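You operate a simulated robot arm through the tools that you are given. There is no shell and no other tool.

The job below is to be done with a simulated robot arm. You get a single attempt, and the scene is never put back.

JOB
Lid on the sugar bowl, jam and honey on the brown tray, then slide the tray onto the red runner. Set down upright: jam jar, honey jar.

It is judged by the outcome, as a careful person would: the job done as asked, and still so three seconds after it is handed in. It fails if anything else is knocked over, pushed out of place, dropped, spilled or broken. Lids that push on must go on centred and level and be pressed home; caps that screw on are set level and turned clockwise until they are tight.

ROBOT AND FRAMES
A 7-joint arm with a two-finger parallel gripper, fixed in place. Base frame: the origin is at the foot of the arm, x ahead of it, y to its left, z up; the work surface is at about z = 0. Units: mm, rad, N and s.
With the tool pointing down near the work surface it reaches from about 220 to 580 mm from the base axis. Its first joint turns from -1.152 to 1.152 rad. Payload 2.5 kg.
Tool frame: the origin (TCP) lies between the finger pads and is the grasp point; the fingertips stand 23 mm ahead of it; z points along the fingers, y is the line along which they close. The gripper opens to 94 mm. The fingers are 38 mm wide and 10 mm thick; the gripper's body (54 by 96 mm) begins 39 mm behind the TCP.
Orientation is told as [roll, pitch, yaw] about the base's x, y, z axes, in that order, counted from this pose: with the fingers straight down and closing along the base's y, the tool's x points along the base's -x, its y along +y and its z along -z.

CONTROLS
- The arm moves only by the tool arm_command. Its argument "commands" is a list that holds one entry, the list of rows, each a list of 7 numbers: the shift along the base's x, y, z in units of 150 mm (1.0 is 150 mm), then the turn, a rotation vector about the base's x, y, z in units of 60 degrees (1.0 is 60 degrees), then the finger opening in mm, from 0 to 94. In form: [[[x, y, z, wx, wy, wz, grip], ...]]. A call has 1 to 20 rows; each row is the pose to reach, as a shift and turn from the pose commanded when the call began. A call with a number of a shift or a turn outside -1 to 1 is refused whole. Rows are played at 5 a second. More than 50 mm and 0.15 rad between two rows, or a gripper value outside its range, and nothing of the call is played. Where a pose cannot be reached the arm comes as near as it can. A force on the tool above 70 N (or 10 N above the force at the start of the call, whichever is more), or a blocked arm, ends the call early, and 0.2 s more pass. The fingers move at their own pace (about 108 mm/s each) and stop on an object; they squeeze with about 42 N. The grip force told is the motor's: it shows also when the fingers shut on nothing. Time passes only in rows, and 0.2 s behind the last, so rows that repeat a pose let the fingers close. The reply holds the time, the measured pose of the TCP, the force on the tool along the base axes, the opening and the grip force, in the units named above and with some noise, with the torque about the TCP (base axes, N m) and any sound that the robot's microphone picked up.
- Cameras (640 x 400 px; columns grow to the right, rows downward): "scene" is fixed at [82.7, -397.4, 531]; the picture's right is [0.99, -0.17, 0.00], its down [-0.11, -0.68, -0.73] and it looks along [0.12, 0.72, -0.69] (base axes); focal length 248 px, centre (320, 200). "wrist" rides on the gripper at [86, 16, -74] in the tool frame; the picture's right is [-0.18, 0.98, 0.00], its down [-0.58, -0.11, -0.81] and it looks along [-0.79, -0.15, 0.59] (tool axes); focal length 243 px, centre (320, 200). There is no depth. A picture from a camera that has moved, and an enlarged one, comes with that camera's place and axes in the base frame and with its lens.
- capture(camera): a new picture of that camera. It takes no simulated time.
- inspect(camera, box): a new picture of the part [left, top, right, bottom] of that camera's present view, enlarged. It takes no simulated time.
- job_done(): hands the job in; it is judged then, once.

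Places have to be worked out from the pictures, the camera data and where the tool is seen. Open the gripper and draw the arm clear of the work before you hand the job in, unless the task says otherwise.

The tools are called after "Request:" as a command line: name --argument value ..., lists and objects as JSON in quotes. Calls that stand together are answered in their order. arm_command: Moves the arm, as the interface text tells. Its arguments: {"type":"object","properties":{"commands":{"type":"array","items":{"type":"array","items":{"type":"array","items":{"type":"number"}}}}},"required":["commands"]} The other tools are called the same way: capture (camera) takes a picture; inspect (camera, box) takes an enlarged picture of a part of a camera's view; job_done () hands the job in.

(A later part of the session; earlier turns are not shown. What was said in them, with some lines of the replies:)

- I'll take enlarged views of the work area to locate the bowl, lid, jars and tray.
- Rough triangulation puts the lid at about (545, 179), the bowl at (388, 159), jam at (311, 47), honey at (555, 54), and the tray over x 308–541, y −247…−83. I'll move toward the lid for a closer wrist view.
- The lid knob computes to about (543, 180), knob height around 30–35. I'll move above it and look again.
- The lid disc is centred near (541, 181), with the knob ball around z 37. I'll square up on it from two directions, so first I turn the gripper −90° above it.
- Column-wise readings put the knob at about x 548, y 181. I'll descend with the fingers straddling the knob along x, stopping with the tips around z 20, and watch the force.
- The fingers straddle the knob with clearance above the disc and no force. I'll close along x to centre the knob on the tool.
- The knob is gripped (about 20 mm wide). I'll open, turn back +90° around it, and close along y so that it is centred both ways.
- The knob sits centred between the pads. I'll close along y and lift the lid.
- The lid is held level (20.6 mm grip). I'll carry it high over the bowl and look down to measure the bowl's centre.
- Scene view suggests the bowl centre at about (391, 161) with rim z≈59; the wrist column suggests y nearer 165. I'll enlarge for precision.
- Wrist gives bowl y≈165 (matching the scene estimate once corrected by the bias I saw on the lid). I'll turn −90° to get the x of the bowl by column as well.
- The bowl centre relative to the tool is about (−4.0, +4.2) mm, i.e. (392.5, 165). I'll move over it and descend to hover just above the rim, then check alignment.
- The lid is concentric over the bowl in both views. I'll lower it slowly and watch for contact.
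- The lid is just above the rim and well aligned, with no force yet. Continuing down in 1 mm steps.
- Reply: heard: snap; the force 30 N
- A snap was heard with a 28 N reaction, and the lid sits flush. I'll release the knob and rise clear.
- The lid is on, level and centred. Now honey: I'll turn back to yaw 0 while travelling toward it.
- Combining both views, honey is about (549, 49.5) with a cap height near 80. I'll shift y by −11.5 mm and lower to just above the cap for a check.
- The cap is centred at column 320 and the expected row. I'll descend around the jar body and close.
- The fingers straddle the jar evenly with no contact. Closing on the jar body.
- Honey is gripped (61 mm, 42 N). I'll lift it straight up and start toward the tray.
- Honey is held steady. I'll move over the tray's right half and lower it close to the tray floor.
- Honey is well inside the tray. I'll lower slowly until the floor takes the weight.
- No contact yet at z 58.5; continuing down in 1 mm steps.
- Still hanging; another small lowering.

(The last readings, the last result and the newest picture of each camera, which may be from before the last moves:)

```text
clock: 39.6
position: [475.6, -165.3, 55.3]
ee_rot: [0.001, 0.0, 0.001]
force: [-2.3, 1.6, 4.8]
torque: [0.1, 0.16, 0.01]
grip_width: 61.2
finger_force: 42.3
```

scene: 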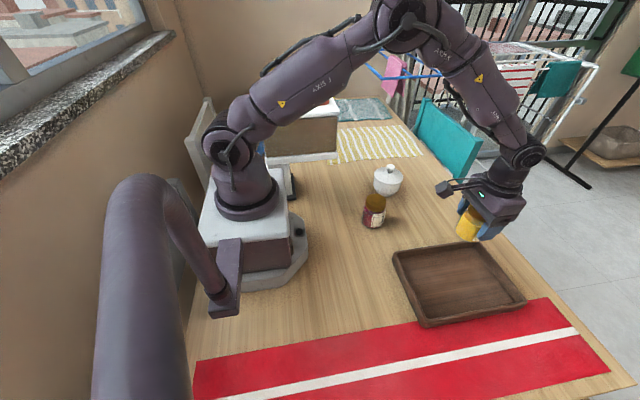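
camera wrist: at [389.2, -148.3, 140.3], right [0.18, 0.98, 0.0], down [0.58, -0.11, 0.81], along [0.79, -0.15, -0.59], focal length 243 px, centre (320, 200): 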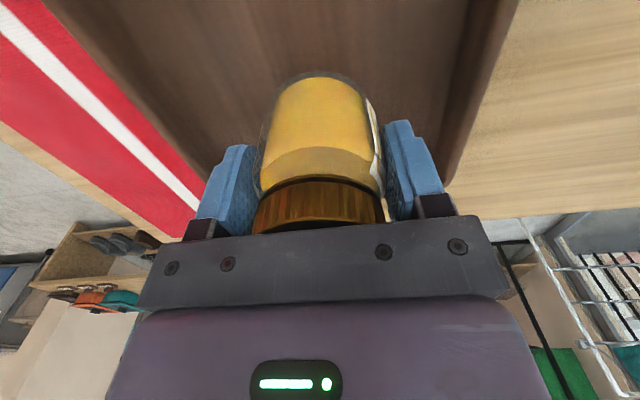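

The force flipped to +4.8 N, so the jar is resting on the tray floor. Releasing and rising.

Request:
arm_command --commands '[[[0, 0, 0, 0, 0, 0, 64], [0, 0, 0, 0, 0, 0, 75], [0, 0, 0, 0, 0, 0, 90], [0, 0, 0, 0, 0, 0, 90], [0, 0, 0.15, 0, 0, 0, 90], [0, 0, 0.35, 0, 0, 0, 90], [0, 0, 0.6, 0, 0, 0, 90], [0, 0, 0.85, 0, 0, 0, 90], [0, 0, 0.85, 0, 0, 0, 90]]]'

Request:
capture --camera "scene"

Request:
capture --camera "wrist"

```text
clock: 41.6
position: [476.4, -166.4, 182.1]
ee_rot: [0.001, -0.001, 0.0]
force: [-0.2, 0.1, 0.0]
torque: [0.0, 0.03, -0.05]
grip_width: 90.0
finger_force: 0.1
```

```text
taken
```

scene: 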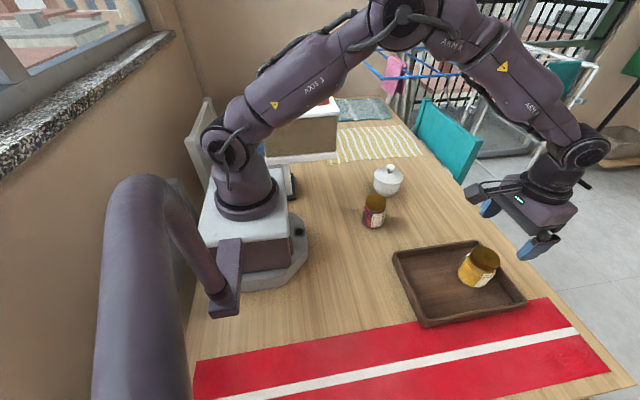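

```text
taken
camera wrist: at [389.0, -149.3, 257.4], right [0.18, 0.98, 0.0], down [0.58, -0.11, 0.81], along [0.79, -0.15, -0.59], focal length 243 px, centre (320, 200)
```

wrist: 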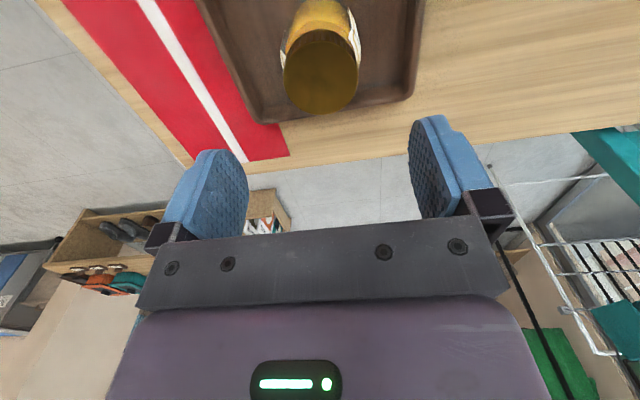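

Honey stands upright in the tray. Now I travel back to above the jam jar, estimated at (310, 46).

Request:
arm_command --commands '[[[-0.08, 0.13, 0, 0, 0, 0, 94], [-0.17, 0.28, 0, 0, 0, 0, 94], [-0.26, 0.43, 0, 0, 0, 0, 94], [-0.35, 0.58, 0, 0, 0, 0, 94], [-0.44, 0.73, 0, 0, 0, 0, 94], [-0.52, 0.88, 0, 0, 0, 0, 94], [-0.6, 1.0, 0, 0, 0, 0, 94]]]'

Request:
arm_command --commands '[[[-0.12, 0.12, 0, 0, 0, 0, 94], [-0.25, 0.25, -0.05, 0, 0, 0, 94], [-0.38, 0.35, -0.1, 0, 0, 0, 94], [-0.5, 0.42, -0.2, 0, 0, 0, 94], [-0.5, 0.42, -0.2, 0, 0, 0, 94]]]'

Request:
capture --camera "wrist"

Request:
capture --camera "scene"

```text
clock: 43.2
position: [386.5, -16.0, 182.3]
ee_rot: [-0.001, 0.0, 0.001]
force: [0.3, 0.1, 0.0]
torque: [0.0, 0.01, -0.03]
grip_width: 93.9
finger_force: 0.1
```

```text
clock: 44.4
position: [311.6, 47.5, 151.5]
ee_rot: [0.0, -0.001, 0.0]
force: [-0.5, -0.3, -0.5]
torque: [0.01, 0.01, 0.03]
grip_width: 93.8
finger_force: 0.1
```

```text
taken
camera wrist: at [224.2, 64.2, 227.1], right [0.18, 0.98, 0.0], down [0.58, -0.11, 0.81], along [0.79, -0.15, -0.59], focal length 243 px, centre (320, 200)
```

wrist: 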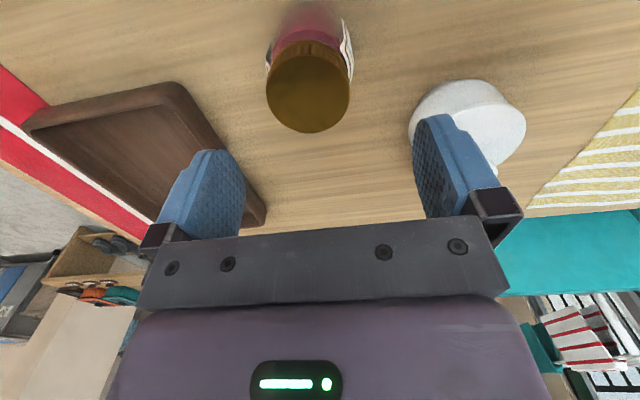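

```text
taken
```

scene: 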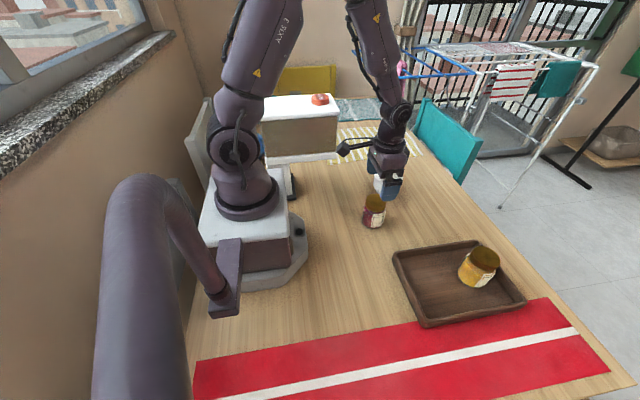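

Jam cap is centred near column 308, so it's about 8 mm to −y of the tool, near (313, 39.5). I'll adjust and lower for a check.

Request:
arm_command --commands '[[[0.013, -0.053, -0.06, 0, 0, 0, 94], [0.013, -0.053, -0.15, 0, 0, 0, 94], [0.013, -0.053, -0.22, 0, 0, 0, 94], [0.013, -0.053, -0.22, 0, 0, 0, 94]]]'

Request:
capture --camera "wrist"

Request:
inspect --camera "scene" --box '[340, 150, 420, 240]'

```text
clock: 45.4
position: [314.1, 39.9, 118.9]
ee_rot: [-0.002, -0.001, -0.001]
force: [0.2, -0.3, -0.2]
torque: [-0.02, 0.02, -0.03]
grip_width: 94.0
finger_force: 0.0
```

```text
taken
camera wrist: at [226.2, 55.8, 194.0], right [0.18, 0.98, 0.0], down [0.58, -0.11, 0.81], along [0.79, -0.15, -0.59], focal length 243 px, centre (320, 200)
```

wrist: 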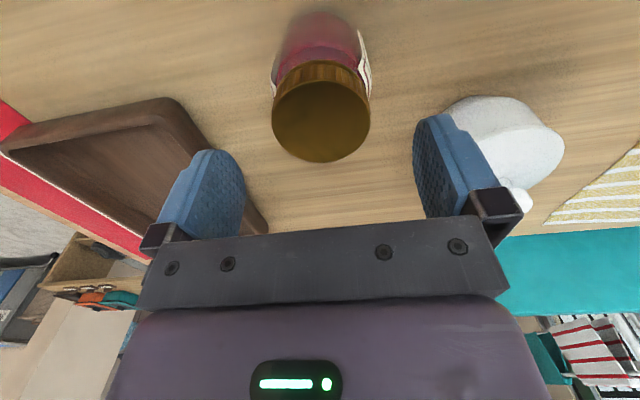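

```text
4.44 times, centred on (380, 195) of scene
camera zoom: at [82.7, -397.4, 531.0], right [0.99, -0.17, 0.0], down [-0.11, -0.68, -0.73], along [0.12, 0.72, -0.69], focal length 1100 px, centre (53, 222)
```

zoom: 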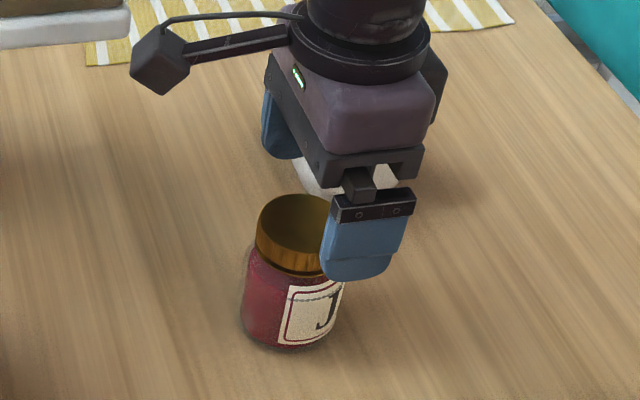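

Column is centred; I'll enlarge to check the row (the x position) and cap height before descending.

Request:
inspect --camera "wrist" --box '[240, 0, 400, 180]'

```text
2.22 times, centred on (320, 90) of wrist
camera zoom: at [226.2, 55.8, 194.0], right [0.18, 0.98, 0.0], down [0.58, -0.11, 0.81], along [0.79, -0.15, -0.59], focal length 539 px, centre (320, 444)
```

zoom: 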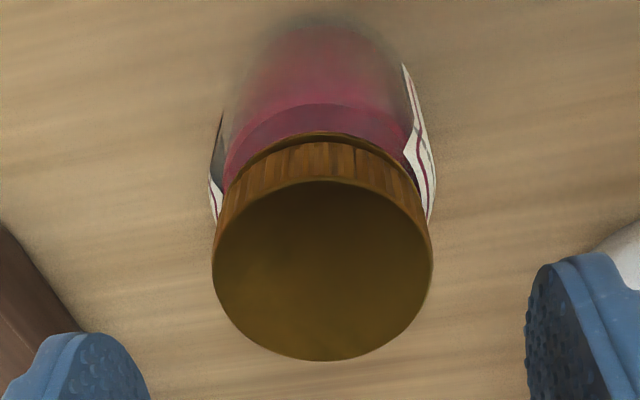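

The row implies the jam is about 6.5 mm nearer, around (307.5, 40), with a cap height of about 86. I'll shift, then descend with the body kept clear of the cap.

Request:
arm_command --commands '[[[-0.043, 0, 0, 0, 0, 0, 94], [-0.043, 0, -0.1, 0, 0, 0, 94], [-0.043, 0, -0.2, 0, 0, 0, 94], [-0.043, 0, -0.3, 0, 0, 0, 94], [-0.043, 0, -0.38, 0, 0, 0, 94], [-0.043, 0, -0.42, 0, 0, 0, 94], [-0.043, 0, -0.443, 0, 0, 0, 94], [-0.043, 0, -0.443, 0, 0, 0, 94]]]'

Request:
capture --camera "wrist"

Request:
inspect --camera "scene" --box '[340, 150, 420, 240]'

```text
clock: 47.2
position: [307.3, 40.4, 52.0]
ee_rot: [0.001, -0.002, -0.001]
force: [0.7, 0.1, -0.5]
torque: [0.01, 0.03, -0.01]
grip_width: 94.1
finger_force: 0.1
```

```text
taken
camera wrist: at [219.7, 56.4, 127.8], right [0.18, 0.98, 0.0], down [0.58, -0.11, 0.81], along [0.79, -0.15, -0.59], focal length 243 px, centre (320, 200)
```

wrist: 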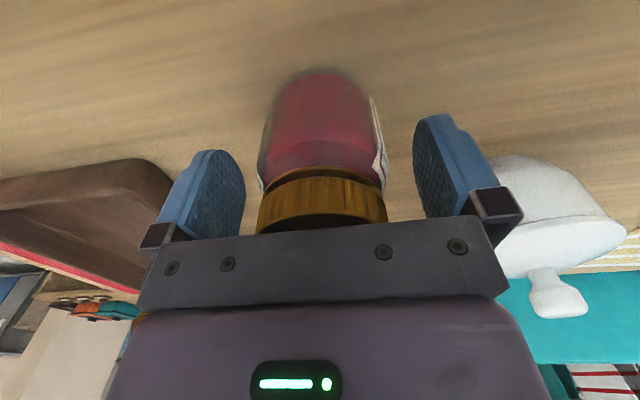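

```text
4.44 times, centred on (380, 195) of scene
camera zoom: at [82.7, -397.4, 531.0], right [0.99, -0.17, 0.0], down [-0.11, -0.68, -0.73], along [0.12, 0.72, -0.69], focal length 1100 px, centre (53, 222)
```

zoom: 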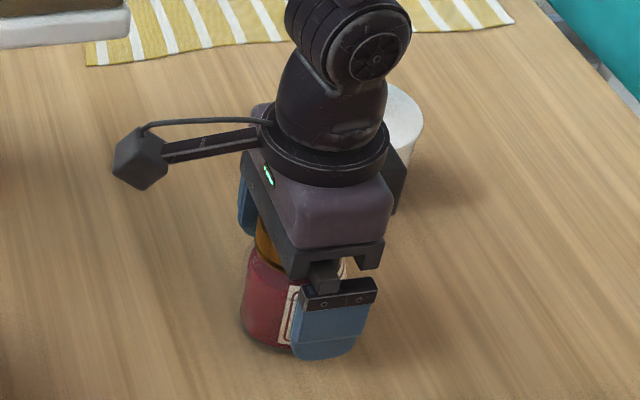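

The jam jar is centred between the fingers with no contact. Closing on it, then lifting.

Request:
arm_command --commands '[[[0, 0, 0, 0, 0, 0, 80], [0, 0, 0, 0, 0, 0, 70], [0, 0, 0, 0, 0, 0, 60], [0, 0, 0, 0, 0, 0, 45], [0, 0, 0, 0, 0, 0, 45], [0, 0, 0, 0, 0, 0, 45]]]'

Request:
capture --camera "wrist"

```text
clock: 48.6
position: [307.8, 39.4, 53.0]
ee_rot: [-0.001, -0.001, 0.0]
force: [-0.5, 1.1, 1.5]
torque: [0.04, -0.01, 0.04]
grip_width: 61.4
finger_force: 42.1
```

```text
taken
camera wrist: at [219.7, 56.4, 128.0], right [0.18, 0.98, 0.0], down [0.58, -0.11, 0.81], along [0.79, -0.15, -0.59], focal length 243 px, centre (320, 200)
```

wrist: 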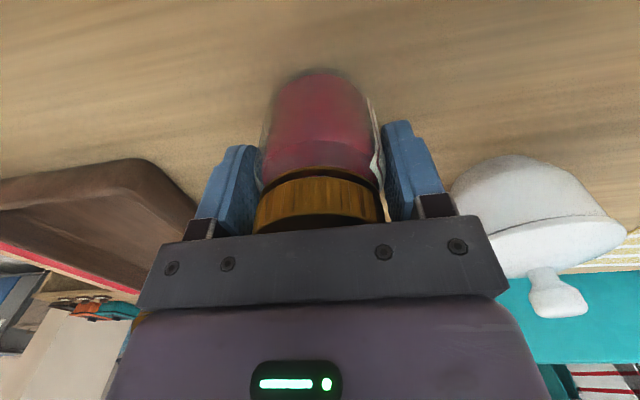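

Jam is gripped (61 mm). Lifting and carrying it toward the tray's left half.

Request:
arm_command --commands '[[[0, 0, 0.05, 0, 0, 0, 45], [0, 0, 0.15, 0, 0, 0, 45], [0, 0, 0.3, 0, 0, 0, 45], [0, 0, 0.45, 0, 0, 0, 45], [0.02, -0.1, 0.57, 0, 0, 0, 45], [0.06, -0.25, 0.6, 0, 0, 0, 45], [0.12, -0.42, 0.6, 0, 0, 0, 45], [0.18, -0.6, 0.6, 0, 0, 0, 45], [0.24, -0.78, 0.6, 0, 0, 0, 45], [0.28, -0.92, 0.6, 0, 0, 0, 45], [0.28, -0.92, 0.6, 0, 0, 0, 45]]]'

Request:
capture --camera "scene"

Request:
capture --camera "wrist"

```text
clock: 51.0
position: [347.4, -99.3, 141.8]
ee_rot: [0.0, 0.0, 0.002]
force: [0.8, 0.1, -4.5]
torque: [-0.03, -0.03, 0.01]
grip_width: 61.5
finger_force: 42.0
```

```text
taken
```

scene: 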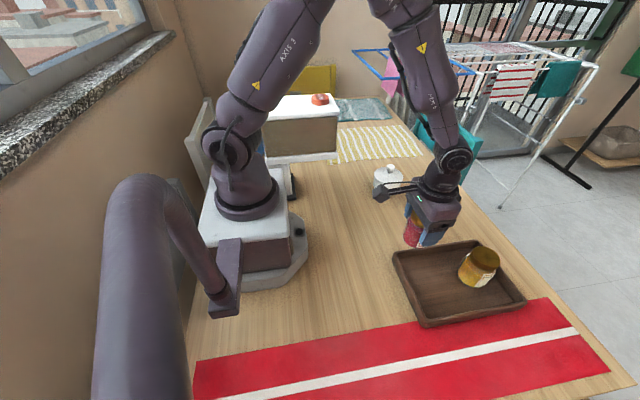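

```text
taken
camera wrist: at [261.2, -82.3, 217.7], right [0.18, 0.98, 0.0], down [0.58, -0.11, 0.81], along [0.79, -0.15, -0.59], focal length 243 px, centre (320, 200)
```

wrist: 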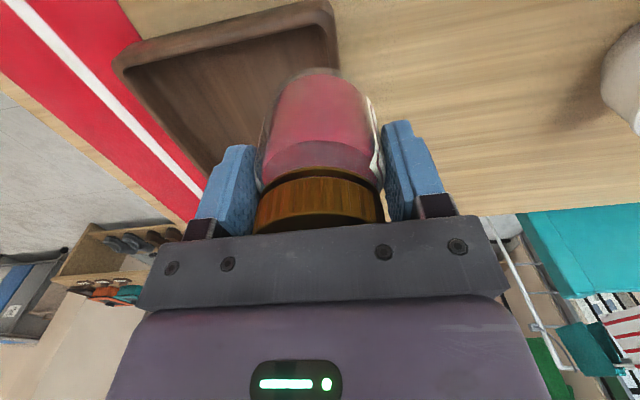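

Moving the jam over the left half of the tray at about (379, −166) and lowering close to the floor.

Request:
arm_command --commands '[[[0.07, -0.15, 0, 0, 0, 0, 45], [0.14, -0.3, 0, 0, 0, 0, 45], [0.2, -0.44, 0, 0, 0, 0, 45], [0.2, -0.44, 0, 0, 0, 0, 45], [0.2, -0.44, -0.1, 0, 0, 0, 45], [0.2, -0.44, -0.22, 0, 0, 0, 45], [0.2, -0.44, -0.34, 0, 0, 0, 45], [0.2, -0.44, -0.43, 0, 0, 0, 45], [0.2, -0.44, -0.48, 0, 0, 0, 45], [0.2, -0.44, -0.5, 0, 0, 0, 45], [0.2, -0.44, -0.5, 0, 0, 0, 45]]]'

Request:
inspect --camera "scene" --box '[380, 180, 540, 330]'

Request:
capture --camera "wrist"

```text
clock: 53.4
position: [377.5, -164.1, 66.7]
ee_rot: [0.001, 0.001, 0.0]
force: [0.7, 0.4, -3.7]
torque: [0.0, -0.01, 0.03]
grip_width: 61.1
finger_force: 41.8
```

```text
2.67 times, centred on (460, 255) of scene
camera zoom: at [82.7, -397.4, 531.0], right [0.99, -0.17, 0.0], down [-0.11, -0.68, -0.73], along [0.12, 0.72, -0.69], focal length 660 px, centre (-53, 53)
```

zoom: 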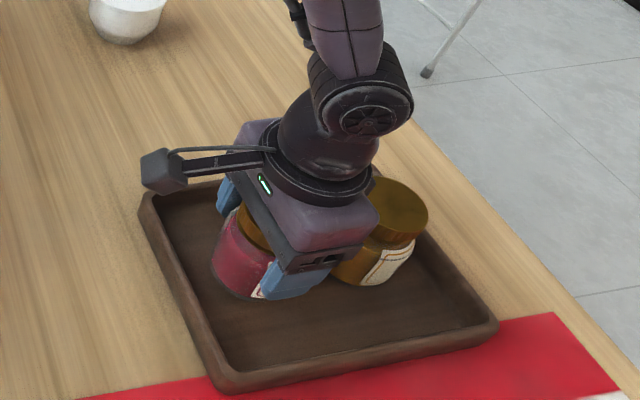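

```text
taken
camera wrist: at [291.2, -147.9, 142.8], right [0.18, 0.98, 0.0], down [0.58, -0.11, 0.81], along [0.79, -0.15, -0.59], focal length 243 px, centre (320, 200)
```

wrist: 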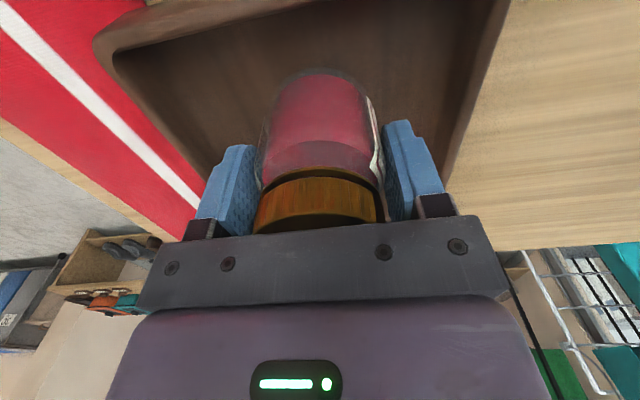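

Positioned well with clearance to the honey jar. Lowering to the tray floor in small steps.

Request:
arm_command --commands '[[[0, 0, -0.01, 0, 0, 0, 45], [0, 0, -0.02, 0, 0, 0, 45], [0, 0, -0.03, 0, 0, 0, 45], [0, 0, -0.036, 0, 0, 0, 45], [0, 0, -0.036, 0, 0, 0, 45]]]'

```text
clock: 54.6
position: [379.7, -163.5, 62.4]
ee_rot: [0.0, 0.0, 0.0]
force: [0.5, 0.1, -3.9]
torque: [-0.02, -0.01, 0.04]
grip_width: 61.4
finger_force: 42.0
```

Still hanging at z≈61.5; 1 mm steps further.

Request:
arm_command --commands '[[[0, 0, -0.005, 0, 0, 0, 45], [0, 0, -0.01, 0, 0, 0, 45], [0, 0, -0.013, 0, 0, 0, 45], [0, 0, -0.013, 0, 0, 0, 45]]]'

```text
clock: 55.6
position: [378.3, -164.4, 59.6]
ee_rot: [0.0, 0.0, 0.0]
force: [-0.1, 0.6, -3.5]
torque: [-0.03, 0.03, 0.02]
grip_width: 61.3
finger_force: 41.3
```

Nearly there by the numbers (expected contact at about 59.5); another millimetre.

Request:
arm_command --commands '[[[0, 0, -0.005, 0, 0, 0, 45], [0, 0, -0.008, 0, 0, 0, 45], [0, 0, -0.008, 0, 0, 0, 45]]]'

```text
clock: 56.4
position: [379.4, -164.5, 58.7]
ee_rot: [0.0, 0.002, 0.0]
force: [0.5, 0.4, -1.4]
torque: [0.06, -0.05, 0.01]
grip_width: 61.2
finger_force: 41.7
```

Force has dropped to −1.4 N, so the jar is touching the floor. A last 0.5 mm, then release and rise.

Request:
arm_command --commands '[[[0, 0, -0.003, 0, 0, 0, 45], [0, 0, -0.003, 0, 0, 0, 64], [0, 0, -0.003, 0, 0, 0, 75], [0, 0, -0.003, 0, 0, 0, 90], [0, 0, -0.003, 0, 0, 0, 90], [0, 0, 0.15, 0, 0, 0, 90], [0, 0, 0.35, 0, 0, 0, 90], [0, 0, 0.6, 0, 0, 0, 90], [0, 0, 0.8, 0, 0, 0, 90], [0, 0, 0.8, 0, 0, 0, 90]]]'

Request:
capture --camera "scene"

Request:
inspect --camera "scene" --box '[380, 220, 540, 340]'

Request:
capture --camera "wrist"

```text
clock: 58.6
position: [379.5, -163.5, 180.1]
ee_rot: [0.0, 0.0, 0.0]
force: [-0.2, 0.2, -0.3]
torque: [0.01, -0.03, -0.02]
grip_width: 90.2
finger_force: 0.1
```

```text
taken
```

scene: 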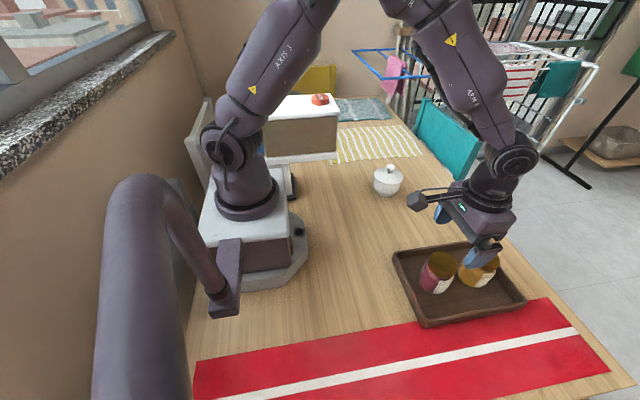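

```text
3.33 times, centred on (460, 280) of scene
camera zoom: at [82.7, -397.4, 531.0], right [0.99, -0.17, 0.0], down [-0.11, -0.68, -0.73], along [0.12, 0.72, -0.69], focal length 825 px, centre (-147, -67)
```

zoom: 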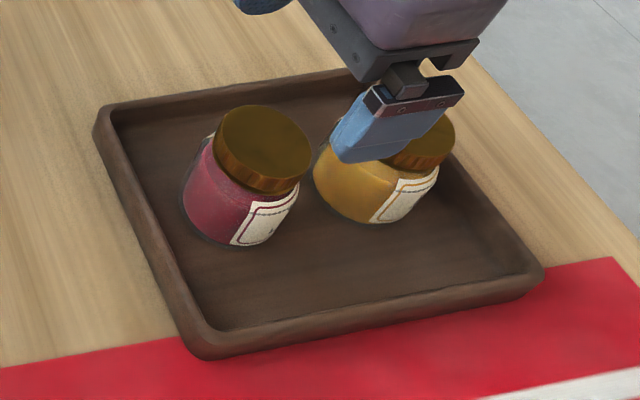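

```text
taken
camera wrist: at [291.4, -146.9, 254.2], right [0.18, 0.98, 0.0], down [0.58, -0.11, 0.81], along [0.79, -0.15, -0.59], focal length 243 px, centre (320, 200)
```

wrist: 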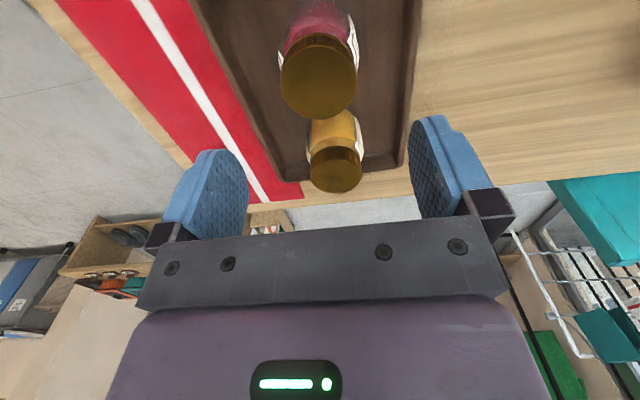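

Both jars stand upright in the tray. Next I'll turn the gripper −90° (fingers spread along x) and go to the far (+y) side of the tray, ready to push it at mid-length (x≈428).

Request:
arm_command --commands '[[[0.05, 0.12, 0, 0, 0, -0.14, 94], [0.1, 0.24, 0, 0, 0, -0.28, 94], [0.14, 0.36, 0, 0, 0, -0.42, 94], [0.19, 0.48, 0, 0, 0, -0.56, 94], [0.24, 0.6, 0, 0, 0, -0.7, 94], [0.28, 0.73, 0, 0, 0, -0.84, 94], [0.323, 0.857, 0, 0, 0, -0.98, 94]]]'

Request:
arm_command --commands '[[[0, 0, 0, 0, 0, -0.14, 94], [0, 0, 0, 0, 0, -0.28, 94], [0, 0, 0, 0, 0, -0.42, 94], [0, 0, 0, 0, 0, -0.52, 94], [0, 0, 0, 0, 0, -0.52, 94]]]'

Request:
capture --camera "scene"

Request:
capture --camera "wrist"

```text
clock: 60.2
position: [426.7, -34.4, 177.5]
ee_rot: [0.001, 0.001, -1.027]
force: [1.0, -0.9, -1.1]
torque: [0.01, 0.04, 0.02]
grip_width: 93.7
finger_force: 0.1
```

```text
clock: 61.4
position: [426.2, -35.1, 177.7]
ee_rot: [0.0, 0.0, -1.573]
force: [0.3, 0.0, 0.2]
torque: [0.03, -0.03, 0.0]
grip_width: 94.2
finger_force: 0.0
```

```text
taken
```

scene: 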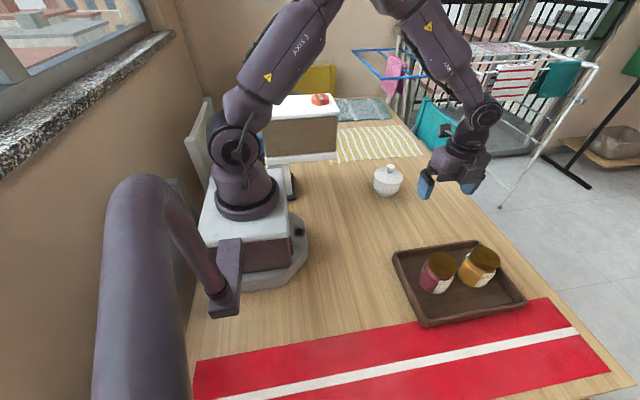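

```text
taken
camera wrist: at [442.8, 51.0, 254.0], right [0.98, -0.19, 0.0], down [-0.11, -0.58, 0.81], along [-0.15, -0.79, -0.59], focal length 243 px, centre (320, 200)
```

wrist: 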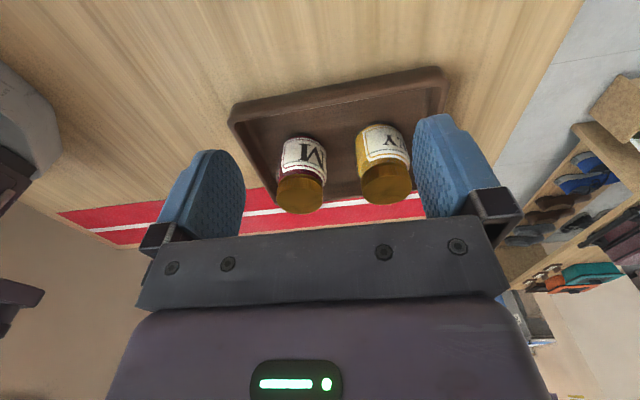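

The tray's +y edge sits at about y −86 and its mid-length at x≈428. I'll descend behind it with fingertips about 9 mm above the table.

Request:
arm_command --commands '[[[0, 0, -0.15, 0, 0, 0, 94], [0, 0, -0.32, 0, 0, 0, 94], [0, 0, -0.5, 0, 0, 0, 94], [0, 0, -0.66, 0, 0, 0, 94], [0, 0, -0.8, 0, 0, 0, 94], [0, 0, -0.9, 0, 0, 0, 94], [0, 0, -0.97, 0, 0, 0, 94], [0, 0, -0.97, 0, 0, 0, 94]]]'

Request:
inspect --camera "scene" --box '[380, 180, 540, 330]'

Request:
capture --camera "wrist"

```text
clock: 63.2
position: [426.5, -36.3, 32.8]
ee_rot: [0.001, 0.001, -1.57]
force: [0.3, 0.0, -0.2]
torque: [-0.01, 0.01, 0.01]
grip_width: 94.0
finger_force: 0.1
```

```text
2.67 times, centred on (460, 255) of scene
camera zoom: at [82.7, -397.4, 531.0], right [0.99, -0.17, 0.0], down [-0.11, -0.68, -0.73], along [0.12, 0.72, -0.69], focal length 660 px, centre (-53, 53)
```

zoom: 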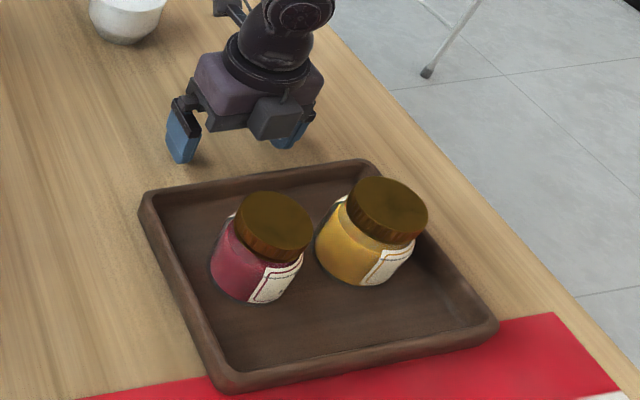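

```text
taken
camera wrist: at [442.1, 50.8, 108.4], right [0.98, -0.18, 0.0], down [-0.11, -0.58, 0.81], along [-0.15, -0.79, -0.59], focal length 243 px, centre (320, 200)
```

wrist: 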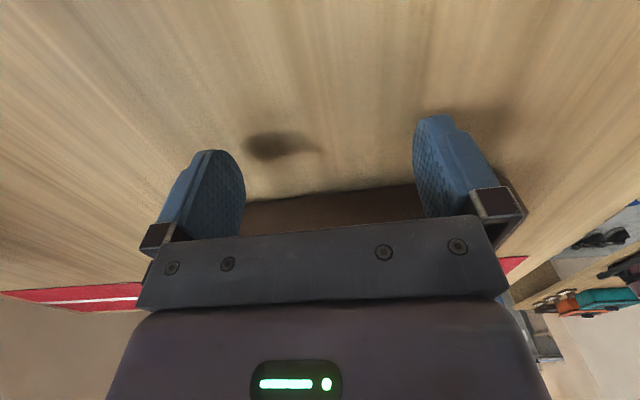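

The fingers are behind the tray's far wall and centred on it. I'll approach slowly and make first contact.

Request:
arm_command --commands '[[[0, -0.05, 0, 0, 0, 0, 94], [0, -0.1, 0, 0, 0, 0, 94], [0, -0.14, 0, 0, 0, 0, 94], [0, -0.17, 0, 0, 0, 0, 94], [0, -0.2, 0, 0, 0, 0, 94], [0, -0.23, 0, 0, 0, 0, 94], [0, -0.26, 0, 0, 0, 0, 94], [0, -0.26, 0, 0, 0, 0, 94]]]'

Request:
inspect --camera "scene" --box '[380, 180, 540, 330]'

```text
clock: 65.0
position: [427.6, -74.6, 33.1]
ee_rot: [0.0, 0.001, -1.573]
force: [-1.1, 3.7, 0.4]
torque: [0.0, 0.07, -0.11]
grip_width: 94.0
finger_force: 0.0
```

```text
2.67 times, centred on (460, 255) of scene
camera zoom: at [82.7, -397.4, 531.0], right [0.99, -0.17, 0.0], down [-0.11, -0.68, -0.73], along [0.12, 0.72, -0.69], focal length 660 px, centre (-53, 53)
```

zoom: 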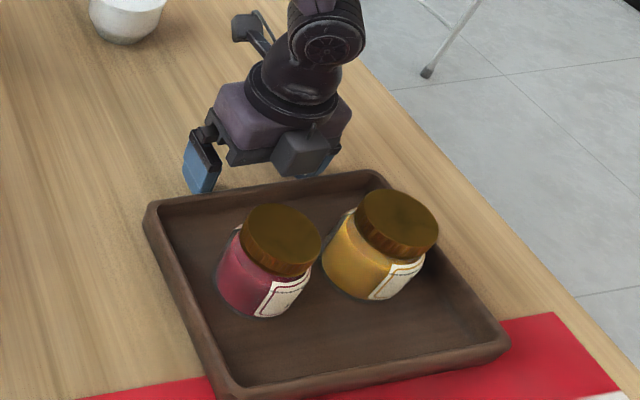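

Contact made (3.7 N) and the tray slides with the jars steady. I'll push on about 90 mm slowly.

Request:
arm_command --commands '[[[0, -0.03, 0, 0, 0, 0, 94], [0, -0.07, 0, 0, 0, 0, 94], [0, -0.115, 0, 0, 0, 0, 94], [0, -0.16, 0, 0, 0, 0, 94], [0, -0.205, 0, 0, 0, 0, 94], [0, -0.25, 0, 0, 0, 0, 94], [0, -0.295, 0, 0, 0, 0, 94], [0, -0.34, 0, 0, 0, 0, 94], [0, -0.385, 0, 0, 0, 0, 94], [0, -0.43, 0, 0, 0, 0, 94], [0, -0.475, 0, 0, 0, 0, 94], [0, -0.52, 0, 0, 0, 0, 94], [0, -0.56, 0, 0, 0, 0, 94], [0, -0.59, 0, 0, 0, 0, 94], [0, -0.6, 0, 0, 0, 0, 94], [0, -0.6, 0, 0, 0, 0, 94]]]'

Request:
capture --camera "scene"

Request:
capture --camera "wrist"

Request:
inspect --camera "scene" --box '[380, 220, 620, 400]'

```text
clock: 68.4
position: [426.8, -165.0, 32.2]
ee_rot: [0.001, 0.0, -1.572]
force: [-0.2, 4.3, 0.3]
torque: [-0.01, 0.03, 0.03]
grip_width: 93.9
finger_force: 0.0
```

```text
taken
```

scene: 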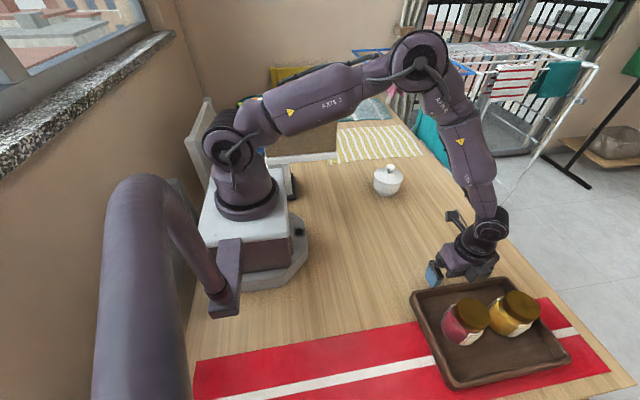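

```text
taken
camera wrist: at [442.5, -78.1, 108.5], right [0.98, -0.18, 0.0], down [-0.11, -0.58, 0.81], along [-0.15, -0.79, -0.59], focal length 243 px, centre (320, 200)
```

wrist: 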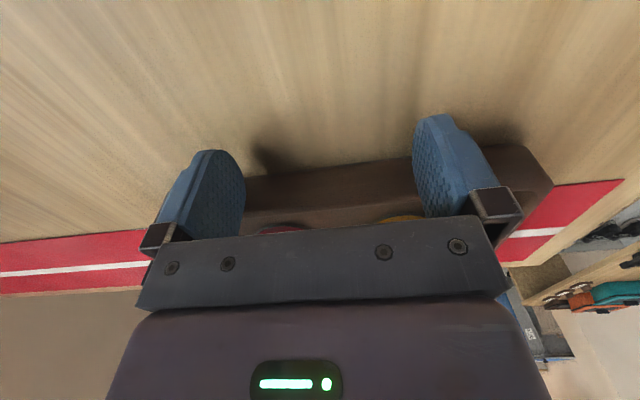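

```text
2.22 times, centred on (500, 310) of scene
camera zoom: at [82.7, -397.4, 531.0], right [0.99, -0.17, 0.0], down [-0.11, -0.68, -0.73], along [0.12, 0.72, -0.69], focal length 550 px, centre (-80, -44)
```

zoom: 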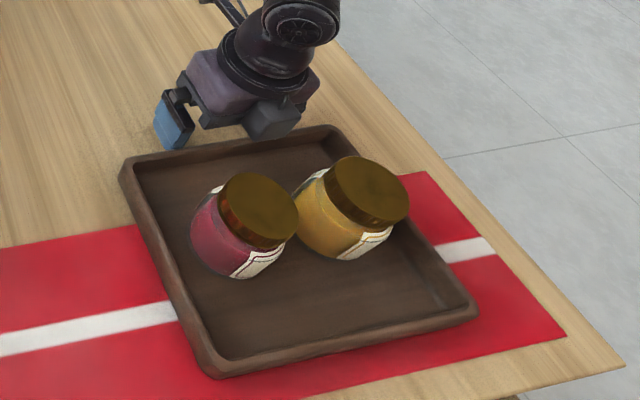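

The tray centre is now about y −266; the runner spans roughly −235…−375 and the table edge is near −399. I'll push a further 36 mm to centre the tray on the runner.

Request:
arm_command --commands '[[[0, -0.03, 0, 0, 0, 0, 94], [0, -0.07, 0, 0, 0, 0, 94], [0, -0.11, 0, 0, 0, 0, 94], [0, -0.15, 0, 0, 0, 0, 94], [0, -0.185, 0, 0, 0, 0, 94], [0, -0.215, 0, 0, 0, 0, 94], [0, -0.235, 0, 0, 0, 0, 94], [0, -0.235, 0, 0, 0, 0, 94]]]'

Request:
inspect --camera "scene" --box '[380, 220, 620, 400]'

```text
clock: 70.2
position: [428.1, -198.5, 32.9]
ee_rot: [0.001, -0.001, -1.571]
force: [0.8, 5.3, 2.6]
torque: [-0.01, 0.09, -0.08]
grip_width: 94.1
finger_force: 0.0
```

```text
2.22 times, centred on (500, 310) of scene
camera zoom: at [82.7, -397.4, 531.0], right [0.99, -0.17, 0.0], down [-0.11, -0.68, -0.73], along [0.12, 0.72, -0.69], focal length 550 px, centre (-80, -44)
```

zoom: 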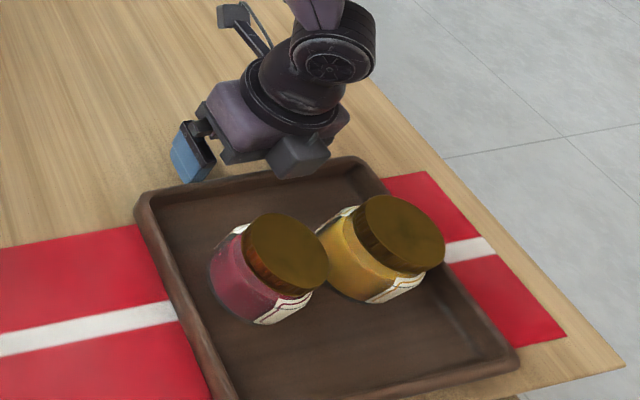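

The tray is now centred over the runner (edges about −218 to −384) with both jars upright. I'll back away, rise and verify.

Request:
arm_command --commands '[[[0, 0.06, 0, 0, 0, 0, 94], [0, 0.2, 0, 0, 0, 0, 94], [0, 0.35, 0.1, 0, 0, 0, 94], [0, 0.5, 0.25, 0, 0, 0, 94], [0, 0.65, 0.45, 0, 0, 0, 94], [-0.1, 0.8, 0.65, 0, 0, 0, 94], [-0.2, 0.95, 0.85, 0, 0, 0, 94], [-0.25, 1.0, 1.0, 0, 0, 0, 94], [-0.25, 1.0, 1.0, 0, 0, 0, 94]]]'

Request:
capture --camera "scene"

Request:
inspect --camera "scene" --box '[380, 220, 620, 400]'

Request:
capture --camera "wrist"

Request:
inspect --camera "scene" --box '[360, 150, 420, 210]'

```text
clock: 72.2
position: [389.2, -49.0, 183.8]
ee_rot: [0.0, 0.0, -1.571]
force: [0.3, -0.1, -0.2]
torque: [-0.02, 0.02, 0.04]
grip_width: 94.0
finger_force: 0.0
```

```text
taken
```

scene: 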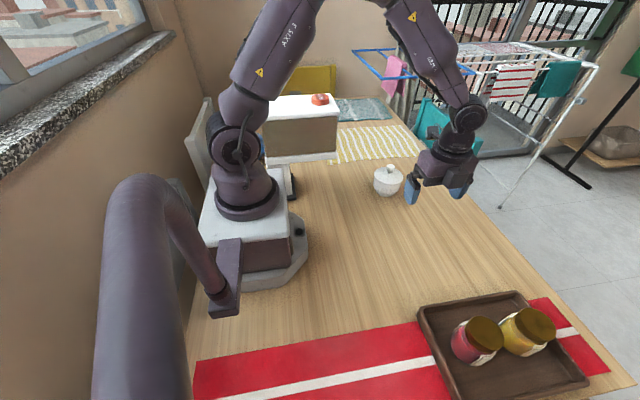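

```text
2.22 times, centred on (500, 310) of scene
camera zoom: at [82.7, -397.3, 531.0], right [0.99, -0.17, 0.0], down [-0.11, -0.68, -0.73], along [0.12, 0.72, -0.69], focal length 550 px, centre (-80, -44)
```

zoom: 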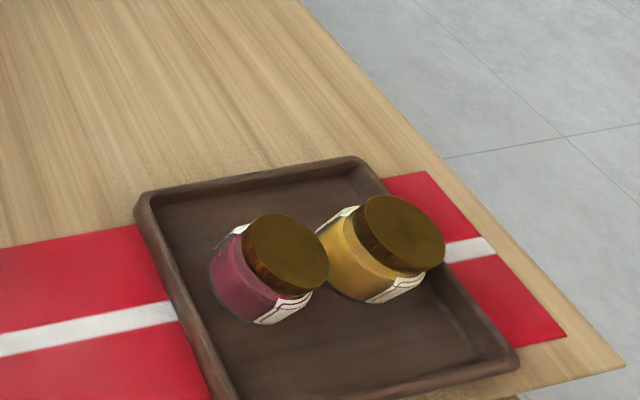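

```text
taken
camera wrist: at [404.4, 37.9, 258.9], right [0.98, -0.18, 0.0], down [-0.11, -0.58, 0.81], along [-0.15, -0.79, -0.59], focal length 243 px, centre (320, 200)
```

wrist: 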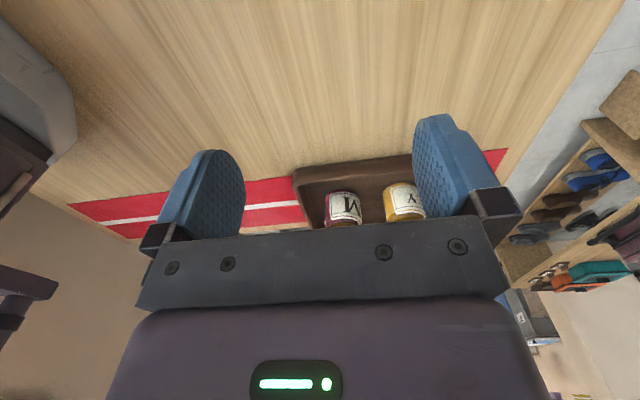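

```text
6.67 times, centred on (390, 180) of scene
camera zoom: at [82.7, -397.3, 531.0], right [0.99, -0.17, 0.0], down [-0.11, -0.68, -0.73], along [0.12, 0.72, -0.69], focal length 1651 px, centre (-147, 333)
```

zoom: 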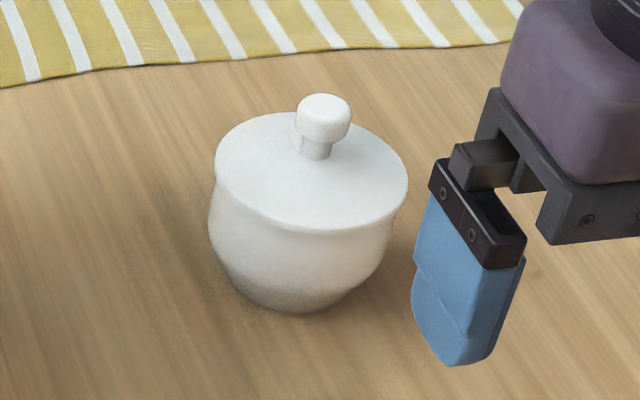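

The lid is snapped on level, both jars are upright in the tray, and the tray is centred on the red runner. The gripper is open and clear of everything, so I'm handing the job in.

Request:
job_done

```text
The job is handed in.
```

The job is done and handed in. The last pictures before hand-in showed everything in place:

- **Sugar bowl:** the lid is on, centred and level. I heard it snap as it was pressed home.
- **Jars:** the jam and honey both stand upright on the brown tray, and stayed steady while it slid.
- **Tray:** it is centred on the red runner to within about 5 mm. The tray is about 25 mm deeper than the runner, so it overhangs by about 10–17 mm on each long side. Its near edge is about 15 mm from the table edge.

Nothing else was knocked or moved. The gripper is open and the arm is clear of the work.
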